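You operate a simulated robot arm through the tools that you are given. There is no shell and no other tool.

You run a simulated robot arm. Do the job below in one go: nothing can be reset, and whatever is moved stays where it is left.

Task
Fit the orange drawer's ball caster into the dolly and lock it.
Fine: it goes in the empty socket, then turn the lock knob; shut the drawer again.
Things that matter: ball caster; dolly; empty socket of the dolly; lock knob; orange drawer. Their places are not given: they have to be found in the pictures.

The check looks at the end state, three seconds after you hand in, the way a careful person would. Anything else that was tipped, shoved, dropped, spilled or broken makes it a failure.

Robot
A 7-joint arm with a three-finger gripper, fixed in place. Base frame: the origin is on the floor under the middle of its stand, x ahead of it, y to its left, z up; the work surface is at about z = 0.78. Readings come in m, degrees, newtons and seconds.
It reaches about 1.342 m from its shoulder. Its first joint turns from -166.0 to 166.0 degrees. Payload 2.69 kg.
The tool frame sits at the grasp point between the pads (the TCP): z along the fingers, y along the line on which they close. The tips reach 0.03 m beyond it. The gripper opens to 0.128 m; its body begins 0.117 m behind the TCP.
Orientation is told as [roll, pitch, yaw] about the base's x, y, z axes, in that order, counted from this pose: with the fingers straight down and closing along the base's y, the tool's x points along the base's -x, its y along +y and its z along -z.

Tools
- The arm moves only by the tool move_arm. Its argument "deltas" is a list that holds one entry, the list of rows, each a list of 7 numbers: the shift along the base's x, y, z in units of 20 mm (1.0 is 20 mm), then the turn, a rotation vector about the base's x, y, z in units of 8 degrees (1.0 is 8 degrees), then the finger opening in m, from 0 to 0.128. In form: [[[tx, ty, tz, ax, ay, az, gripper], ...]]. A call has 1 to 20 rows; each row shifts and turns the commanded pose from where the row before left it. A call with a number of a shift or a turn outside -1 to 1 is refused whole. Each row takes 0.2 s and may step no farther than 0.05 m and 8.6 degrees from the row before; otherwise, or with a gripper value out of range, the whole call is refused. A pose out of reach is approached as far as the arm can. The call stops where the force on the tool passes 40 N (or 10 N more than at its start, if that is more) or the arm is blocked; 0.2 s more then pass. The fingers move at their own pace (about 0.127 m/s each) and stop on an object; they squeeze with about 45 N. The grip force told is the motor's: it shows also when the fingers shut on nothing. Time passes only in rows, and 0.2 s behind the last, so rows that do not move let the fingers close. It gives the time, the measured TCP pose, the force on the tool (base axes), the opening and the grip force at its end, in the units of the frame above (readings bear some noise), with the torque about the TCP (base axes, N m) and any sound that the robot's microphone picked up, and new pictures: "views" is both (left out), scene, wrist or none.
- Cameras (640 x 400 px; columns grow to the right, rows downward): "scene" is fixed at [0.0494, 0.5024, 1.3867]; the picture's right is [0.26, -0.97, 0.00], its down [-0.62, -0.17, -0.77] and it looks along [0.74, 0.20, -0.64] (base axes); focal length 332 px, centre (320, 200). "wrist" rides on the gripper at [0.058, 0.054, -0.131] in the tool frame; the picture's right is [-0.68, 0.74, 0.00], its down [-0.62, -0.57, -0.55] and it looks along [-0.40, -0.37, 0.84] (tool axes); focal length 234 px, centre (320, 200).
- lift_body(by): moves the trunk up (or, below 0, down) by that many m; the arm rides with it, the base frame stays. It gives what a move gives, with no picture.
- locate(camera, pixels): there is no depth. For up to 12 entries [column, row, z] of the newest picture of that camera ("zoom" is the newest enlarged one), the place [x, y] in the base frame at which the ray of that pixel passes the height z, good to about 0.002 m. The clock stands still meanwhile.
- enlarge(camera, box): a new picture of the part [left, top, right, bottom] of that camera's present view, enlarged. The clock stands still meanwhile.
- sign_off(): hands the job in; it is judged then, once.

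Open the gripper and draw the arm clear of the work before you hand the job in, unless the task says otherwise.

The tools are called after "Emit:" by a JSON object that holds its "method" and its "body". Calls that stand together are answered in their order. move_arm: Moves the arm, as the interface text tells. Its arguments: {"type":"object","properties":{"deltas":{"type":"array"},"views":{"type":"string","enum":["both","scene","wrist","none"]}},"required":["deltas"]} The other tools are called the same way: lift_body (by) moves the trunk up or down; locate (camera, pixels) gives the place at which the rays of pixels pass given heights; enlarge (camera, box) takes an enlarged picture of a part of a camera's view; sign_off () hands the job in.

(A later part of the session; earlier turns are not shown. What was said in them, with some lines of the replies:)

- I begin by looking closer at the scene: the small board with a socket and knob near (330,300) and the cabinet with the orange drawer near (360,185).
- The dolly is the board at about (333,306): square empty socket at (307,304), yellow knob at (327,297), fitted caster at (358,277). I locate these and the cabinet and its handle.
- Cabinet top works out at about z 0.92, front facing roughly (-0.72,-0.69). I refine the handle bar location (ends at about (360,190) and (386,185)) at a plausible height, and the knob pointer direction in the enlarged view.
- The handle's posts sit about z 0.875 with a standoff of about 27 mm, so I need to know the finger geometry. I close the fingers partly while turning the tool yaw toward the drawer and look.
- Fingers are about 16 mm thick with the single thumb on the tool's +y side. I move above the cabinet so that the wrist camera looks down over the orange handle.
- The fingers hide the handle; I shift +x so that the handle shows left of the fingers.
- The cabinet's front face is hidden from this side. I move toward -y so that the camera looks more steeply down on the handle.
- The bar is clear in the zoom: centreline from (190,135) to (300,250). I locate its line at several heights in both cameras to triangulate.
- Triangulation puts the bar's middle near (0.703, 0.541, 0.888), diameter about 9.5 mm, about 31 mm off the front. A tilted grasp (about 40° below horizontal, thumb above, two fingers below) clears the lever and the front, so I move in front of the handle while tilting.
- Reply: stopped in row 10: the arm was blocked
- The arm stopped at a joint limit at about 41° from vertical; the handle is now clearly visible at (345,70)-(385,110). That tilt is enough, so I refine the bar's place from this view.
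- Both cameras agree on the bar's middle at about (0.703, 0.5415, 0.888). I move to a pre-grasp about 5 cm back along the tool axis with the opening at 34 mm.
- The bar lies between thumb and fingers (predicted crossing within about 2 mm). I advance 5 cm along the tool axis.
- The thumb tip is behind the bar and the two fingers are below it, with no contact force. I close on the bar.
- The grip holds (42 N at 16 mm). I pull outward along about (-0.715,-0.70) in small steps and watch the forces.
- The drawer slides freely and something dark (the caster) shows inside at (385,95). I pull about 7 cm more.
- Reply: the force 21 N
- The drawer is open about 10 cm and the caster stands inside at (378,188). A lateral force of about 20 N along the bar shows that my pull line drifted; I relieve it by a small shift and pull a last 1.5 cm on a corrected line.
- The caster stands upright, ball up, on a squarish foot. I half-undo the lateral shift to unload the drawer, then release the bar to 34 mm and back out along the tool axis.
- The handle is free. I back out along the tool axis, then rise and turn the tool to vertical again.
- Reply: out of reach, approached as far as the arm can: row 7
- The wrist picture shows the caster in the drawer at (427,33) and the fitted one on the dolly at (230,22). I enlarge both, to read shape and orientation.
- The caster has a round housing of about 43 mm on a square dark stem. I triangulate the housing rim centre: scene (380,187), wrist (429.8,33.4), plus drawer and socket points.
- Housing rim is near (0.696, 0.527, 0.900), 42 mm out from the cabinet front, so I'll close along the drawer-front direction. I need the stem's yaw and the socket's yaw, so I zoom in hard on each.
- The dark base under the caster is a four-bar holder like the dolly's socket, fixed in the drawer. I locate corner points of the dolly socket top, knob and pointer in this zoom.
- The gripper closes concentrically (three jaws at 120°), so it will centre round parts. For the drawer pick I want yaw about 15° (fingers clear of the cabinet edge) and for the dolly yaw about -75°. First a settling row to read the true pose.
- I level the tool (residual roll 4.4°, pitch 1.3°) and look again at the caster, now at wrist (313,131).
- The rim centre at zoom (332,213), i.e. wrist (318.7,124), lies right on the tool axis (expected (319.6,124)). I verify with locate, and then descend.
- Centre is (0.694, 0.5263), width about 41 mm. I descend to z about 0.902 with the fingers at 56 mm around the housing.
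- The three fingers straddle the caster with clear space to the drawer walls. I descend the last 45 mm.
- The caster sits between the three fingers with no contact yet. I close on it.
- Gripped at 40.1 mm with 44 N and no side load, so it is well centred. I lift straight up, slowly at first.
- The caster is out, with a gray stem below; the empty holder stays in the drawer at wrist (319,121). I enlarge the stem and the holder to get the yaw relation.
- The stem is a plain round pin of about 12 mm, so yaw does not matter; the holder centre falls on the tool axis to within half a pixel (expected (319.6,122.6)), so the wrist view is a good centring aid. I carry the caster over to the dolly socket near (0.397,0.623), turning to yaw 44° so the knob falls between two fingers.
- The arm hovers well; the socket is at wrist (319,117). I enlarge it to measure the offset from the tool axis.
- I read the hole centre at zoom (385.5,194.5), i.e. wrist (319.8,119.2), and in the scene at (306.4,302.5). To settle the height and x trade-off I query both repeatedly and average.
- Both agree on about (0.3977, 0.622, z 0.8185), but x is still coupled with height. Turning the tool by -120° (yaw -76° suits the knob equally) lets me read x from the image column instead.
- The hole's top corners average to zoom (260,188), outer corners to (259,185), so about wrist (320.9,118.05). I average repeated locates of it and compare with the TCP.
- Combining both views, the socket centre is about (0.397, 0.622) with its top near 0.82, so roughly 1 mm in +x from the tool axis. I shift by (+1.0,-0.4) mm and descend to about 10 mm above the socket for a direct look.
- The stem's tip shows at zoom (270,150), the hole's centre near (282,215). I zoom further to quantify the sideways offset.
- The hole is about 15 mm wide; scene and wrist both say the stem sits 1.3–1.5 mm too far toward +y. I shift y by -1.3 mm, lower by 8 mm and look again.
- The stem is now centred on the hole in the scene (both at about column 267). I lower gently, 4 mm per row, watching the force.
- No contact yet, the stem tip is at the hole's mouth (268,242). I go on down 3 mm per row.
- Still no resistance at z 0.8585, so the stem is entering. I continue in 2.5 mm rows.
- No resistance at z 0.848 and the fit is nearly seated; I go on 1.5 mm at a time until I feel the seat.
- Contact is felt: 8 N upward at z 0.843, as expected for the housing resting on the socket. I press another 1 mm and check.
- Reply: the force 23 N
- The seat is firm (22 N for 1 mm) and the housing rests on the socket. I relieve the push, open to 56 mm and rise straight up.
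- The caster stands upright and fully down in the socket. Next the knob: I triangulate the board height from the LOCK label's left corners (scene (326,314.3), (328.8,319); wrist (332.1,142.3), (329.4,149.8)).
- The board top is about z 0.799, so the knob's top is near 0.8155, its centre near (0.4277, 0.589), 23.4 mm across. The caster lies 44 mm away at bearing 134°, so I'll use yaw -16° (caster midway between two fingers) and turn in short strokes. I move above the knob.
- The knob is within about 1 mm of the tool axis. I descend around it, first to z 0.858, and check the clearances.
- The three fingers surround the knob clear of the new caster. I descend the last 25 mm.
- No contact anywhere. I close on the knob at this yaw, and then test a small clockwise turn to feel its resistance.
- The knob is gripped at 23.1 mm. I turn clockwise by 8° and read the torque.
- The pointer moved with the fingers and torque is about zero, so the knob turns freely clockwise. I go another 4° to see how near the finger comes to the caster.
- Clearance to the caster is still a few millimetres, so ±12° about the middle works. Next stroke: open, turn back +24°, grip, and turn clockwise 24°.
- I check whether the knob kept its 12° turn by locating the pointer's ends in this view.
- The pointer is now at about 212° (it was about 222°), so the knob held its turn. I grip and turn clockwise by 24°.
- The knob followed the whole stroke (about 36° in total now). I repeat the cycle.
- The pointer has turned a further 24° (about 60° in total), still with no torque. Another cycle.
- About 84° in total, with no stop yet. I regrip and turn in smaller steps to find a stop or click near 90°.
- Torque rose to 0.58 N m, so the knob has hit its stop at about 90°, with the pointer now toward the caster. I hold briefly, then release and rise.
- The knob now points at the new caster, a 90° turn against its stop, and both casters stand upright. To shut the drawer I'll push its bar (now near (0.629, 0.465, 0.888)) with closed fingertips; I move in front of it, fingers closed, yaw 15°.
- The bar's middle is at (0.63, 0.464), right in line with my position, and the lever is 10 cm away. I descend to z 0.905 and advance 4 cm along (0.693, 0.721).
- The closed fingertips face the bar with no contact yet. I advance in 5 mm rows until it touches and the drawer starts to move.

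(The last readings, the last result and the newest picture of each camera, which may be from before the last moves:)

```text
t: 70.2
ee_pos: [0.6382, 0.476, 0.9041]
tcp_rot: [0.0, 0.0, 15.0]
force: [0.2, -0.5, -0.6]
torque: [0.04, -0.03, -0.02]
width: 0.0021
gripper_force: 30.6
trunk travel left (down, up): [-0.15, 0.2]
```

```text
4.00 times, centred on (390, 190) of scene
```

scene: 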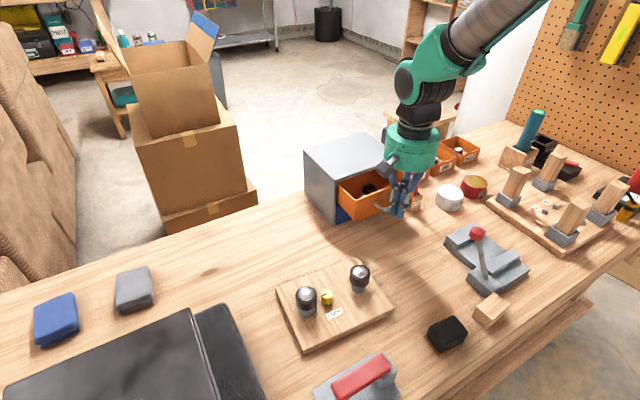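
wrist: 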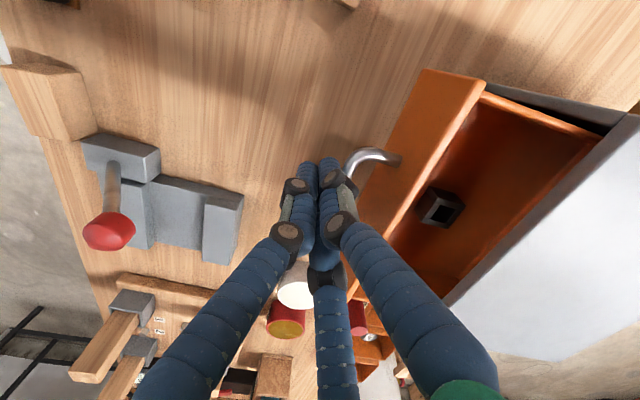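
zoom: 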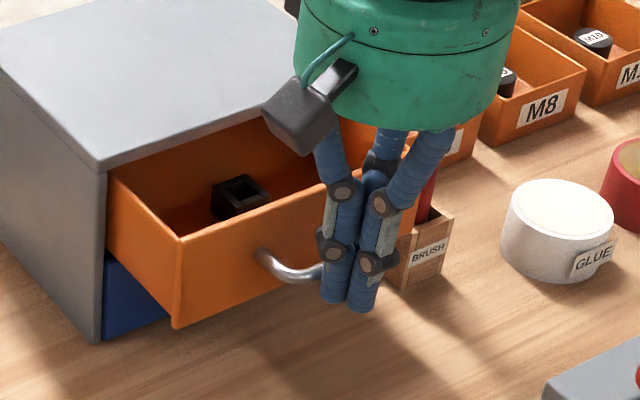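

The drawer is sliding in under the fingertips. I push about 6 cm more in 7.5 mm rows.

Emit:
{"method": "move_arm", "body": {"deltas": [[[0.26, 0.27, 0, 0, 0, 0, 0.0], [0.26, 0.27, 0, 0, 0, 0, 0.0], [0.26, 0.27, 0, 0, 0, 0, 0.0], [0.26, 0.27, 0, 0, 0, 0, 0.0], [0.26, 0.27, 0, 0, 0, 0, 0.0], [0.26, 0.27, 0, 0, 0, 0, 0.0], [0.26, 0.27, 0, 0, 0, 0, 0.0], [0.26, 0.27, 0, 0, 0, 0, 0.0]]], "views": "both"}}

Emit:
{"method": "enlarge", "body": {"camera": "scene", "box": [330, 140, 450, 240]}}

```text
t: 72.0
ee_pos: [0.6796, 0.5188, 0.9041]
tcp_rot: [0.0, -0.1, 15.0]
force: [0.2, -0.6, 0.0]
torque: [0.0, -0.01, 0.02]
width: 0.002
gripper_force: 31.6
trunk travel left (down, up): [-0.15, 0.2]
```

scene: 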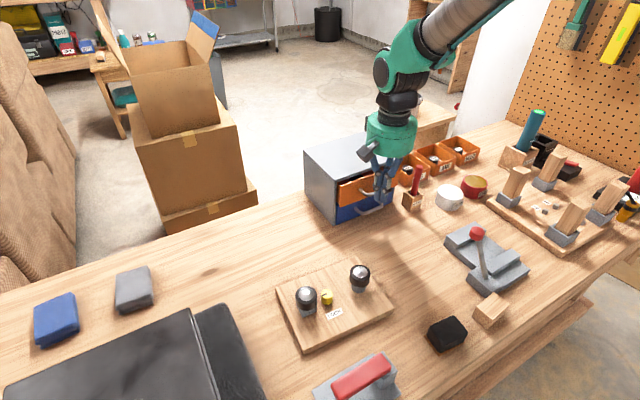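
wrist: 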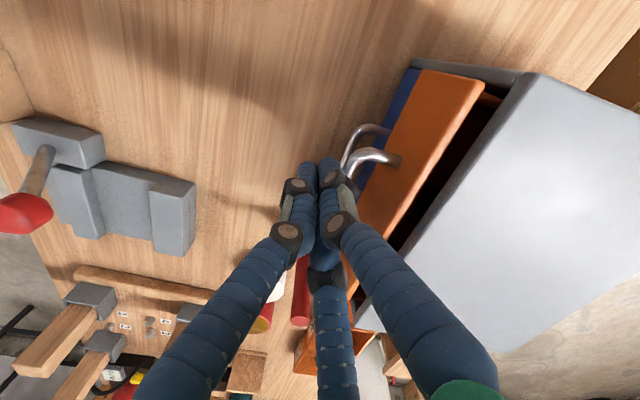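

```text
4.00 times, centred on (390, 190) of scene
```

zoom: 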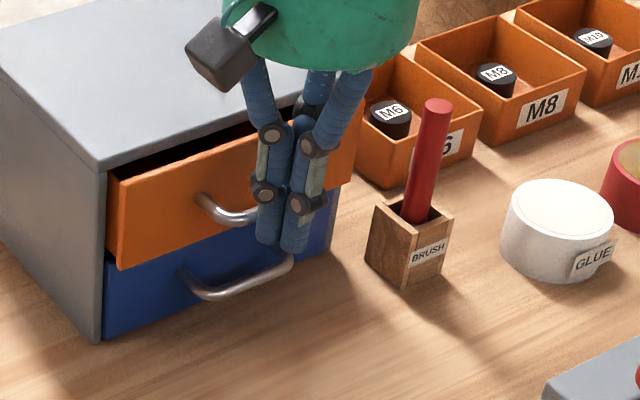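

About 15–20 mm remain. I push slowly in 3 mm rows.

Emit:
{"method": "move_arm", "body": {"deltas": [[[0.104, 0.108, 0, 0, 0, 0, 0.0], [0.104, 0.108, 0, 0, 0, 0, 0.0], [0.104, 0.108, 0, 0, 0, 0, 0.0], [0.104, 0.108, 0, 0, 0, 0, 0.0]]], "views": "both"}}

Emit:
{"method": "enlarge", "body": {"camera": "scene", "box": [330, 140, 410, 220]}}

```text
t: 73.0
ee_pos: [0.6888, 0.5288, 0.905]
tcp_rot: [0.0, -0.1, 15.0]
force: [0.3, -0.3, 0.0]
torque: [-0.04, -0.02, -0.01]
width: 0.0022
gripper_force: 31.8
trunk travel left (down, up): [-0.15, 0.2]
```

scene: 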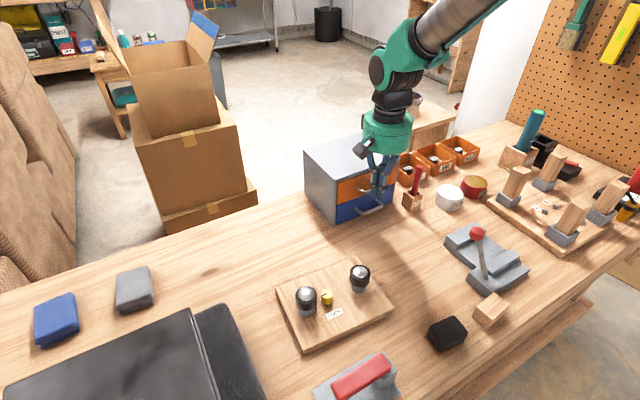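
wrist: 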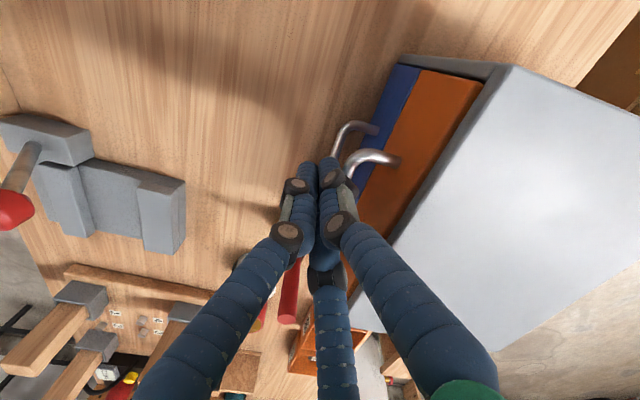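

```text
5.00 times, centred on (370, 180) of scene
```

zoom: 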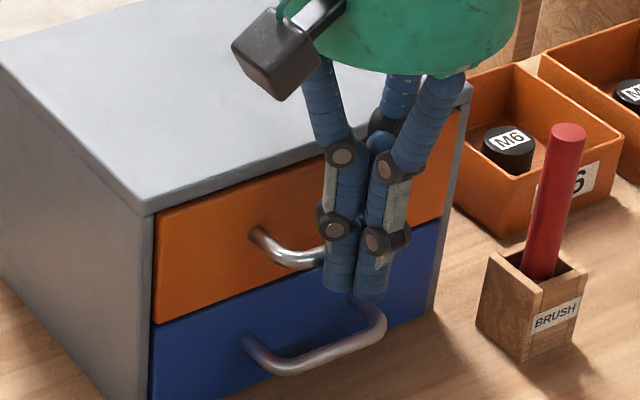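

The front is almost flush. I continue in 1.5 mm rows until I feel the stop.

Emit:
{"method": "move_arm", "body": {"deltas": [[[0.052, 0.054, 0, 0, 0, 0, 0.0], [0.052, 0.054, 0, 0, 0, 0, 0.0]]], "views": "none"}}

```text
t: 73.6
ee_pos: [0.6883, 0.5296, 0.9039]
tcp_rot: [-0.1, 0.1, 15.0]
force: [-10.8, -10.3, 3.6]
torque: [-0.13, 0.16, 0.16]
width: 0.002
gripper_force: 31.7
trunk travel left (down, up): [-0.15, 0.2]
```

The stop is felt (15 N back against the push), so the drawer is shut. I back off along the same line and look.

Emit:
{"method": "move_arm", "body": {"deltas": [[[-0.3, -0.31, 0, 0, 0, 0, 0.0], [-0.6, -0.62, 0, 0, 0, 0, 0.0], [-0.6, -0.62, 0, 0, 0, 0, 0.0], [-0.6, -0.62, 0, 0, 0, 0, 0.0], [0, 0, 1, 0, 0, 0, 0.03], [0, 0, 1, 0, 0, 0, 0.06], [0, 0, 1, 0, 0, 0, 0.06], [0, 0, 1, 0, 0, 0, 0.06], [0, 0, 1, 0, 0, 0, 0.06], [0, 0, 1, 0, 0, 0, 0.06]]], "views": "both"}}

Emit:
{"method": "enlarge", "body": {"camera": "scene", "box": [290, 120, 450, 230]}}

Emit:
{"method": "enlarge", "body": {"camera": "scene", "box": [260, 240, 420, 360]}}

```text
t: 75.8
ee_pos: [0.6483, 0.4872, 1.0243]
tcp_rot: [-0.1, -0.1, 14.9]
force: [0.4, 0.4, 0.2]
torque: [0.02, 0.04, -0.01]
width: 0.0601
gripper_force: 0.0
trunk travel left (down, up): [-0.15, 0.2]
```

scene: 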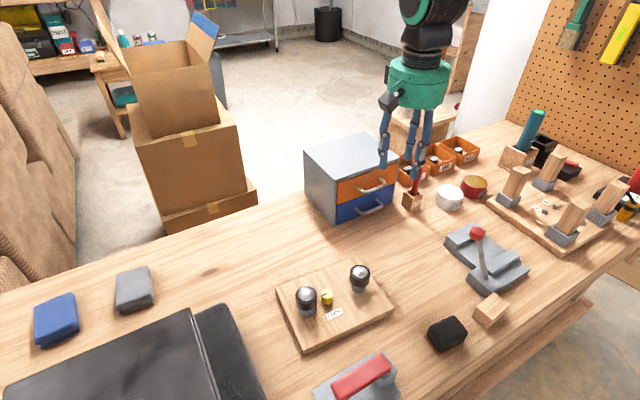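
wrist: 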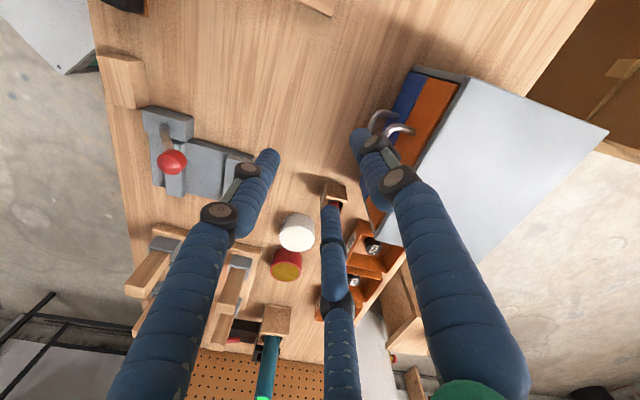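

```text
3.64 times, centred on (370, 175) of scene
```

zoom: 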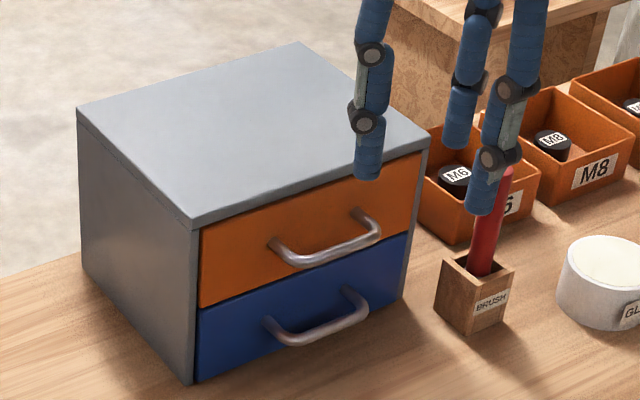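

```text
3.33 times, centred on (340, 300) of scene
```

zoom: 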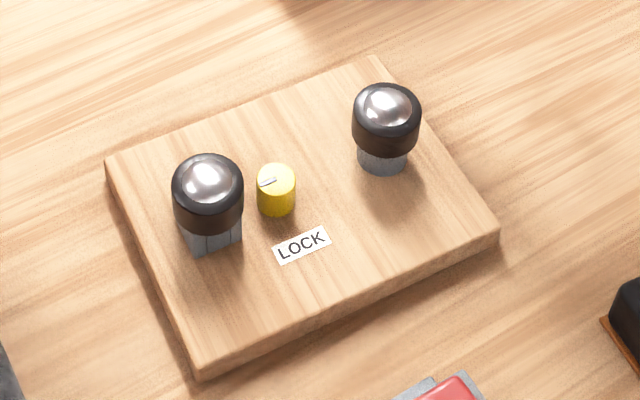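

The orange drawer is shut flush as at the start, the caster sits in the socket and the knob is turned. I open the gripper fully and draw the arm up and clear.

Emit:
{"method": "move_arm", "body": {"deltas": [[[0, -0.3, 1, 0, 0, 0, 0.08], [0, -0.5, 1, 0, 0, 0, 0.1], [0, -0.5, 1, 0, 0, 0, 0.128], [0, -0.5, 1, 0, 0, 0, 0.128], [0, -0.5, 0.5, 0, 0, 0, 0.128], [0, -0.5, 0.5, 0, 0, 0, 0.128], [0, 0, 0, 0, 0, 0, 0.128]]], "views": "both"}}

Emit:
{"method": "enlarge", "body": {"camera": "scene", "box": [280, 260, 380, 330]}}

```text
t: 77.4
ee_pos: [0.6471, 0.4314, 1.1247]
tcp_rot: [0.1, -0.1, 14.9]
force: [-0.6, 0.6, 1.1]
torque: [0.04, 0.03, 0.0]
width: 0.128
gripper_force: 0.1
trunk travel left (down, up): [-0.15, 0.2]
```

scene: 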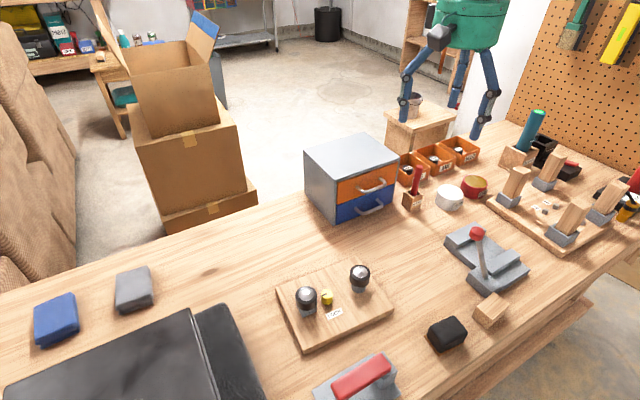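
wrist: 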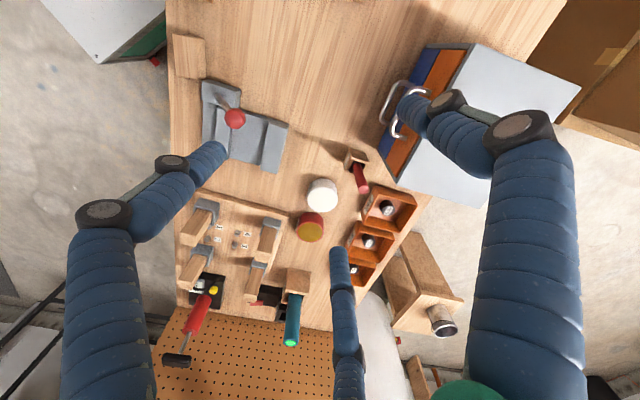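

```text
5.71 times, centred on (330, 295) of scene
```

zoom: 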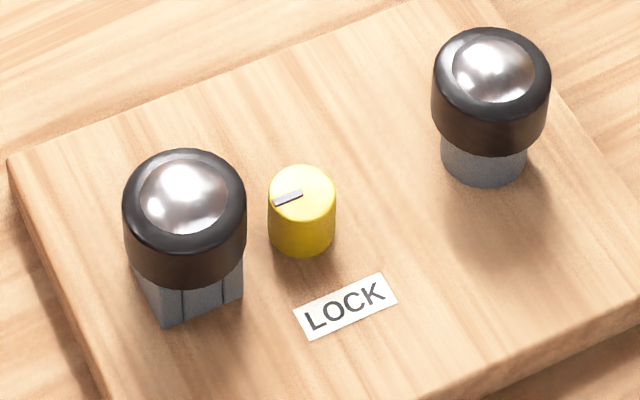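

The caster stands upright in the socket at (307,298), the knob at (327,297) is turned to its stop, the drawer is shut, everything else is where it was, and the arm is clear with the gripper open. I hand the job in.

Emit:
{"method": "sign_off", "body": {}}

```text
The job is handed in.
```

The ball caster from the orange drawer is in the dolly's empty socket, the lock knob is turned, and the drawer is shut. I have handed the job in; no verdict has come back yet.

- **Caster:** it went into the socket without resistance until it seated. It stood upright after I let go.
- **Lock knob:** I turned it clockwise about 90°, until it met a firm stop. Its pointer now faces the new caster. The task did not say which way locks it, and I heard no click, so I took that stop as the locked position.
- **Drawer:** I pushed it in until I felt it stop. In the pictures the front sits flush, as it did at the start.
- **Dolly:** the board twisted slightly, about 1 to 2 degrees (a few millimetres at the far caster), probably when the knob hit its stop. I left it there.

I saw nothing else on the bench moved. The arm is drawn clear with the gripper fully open.
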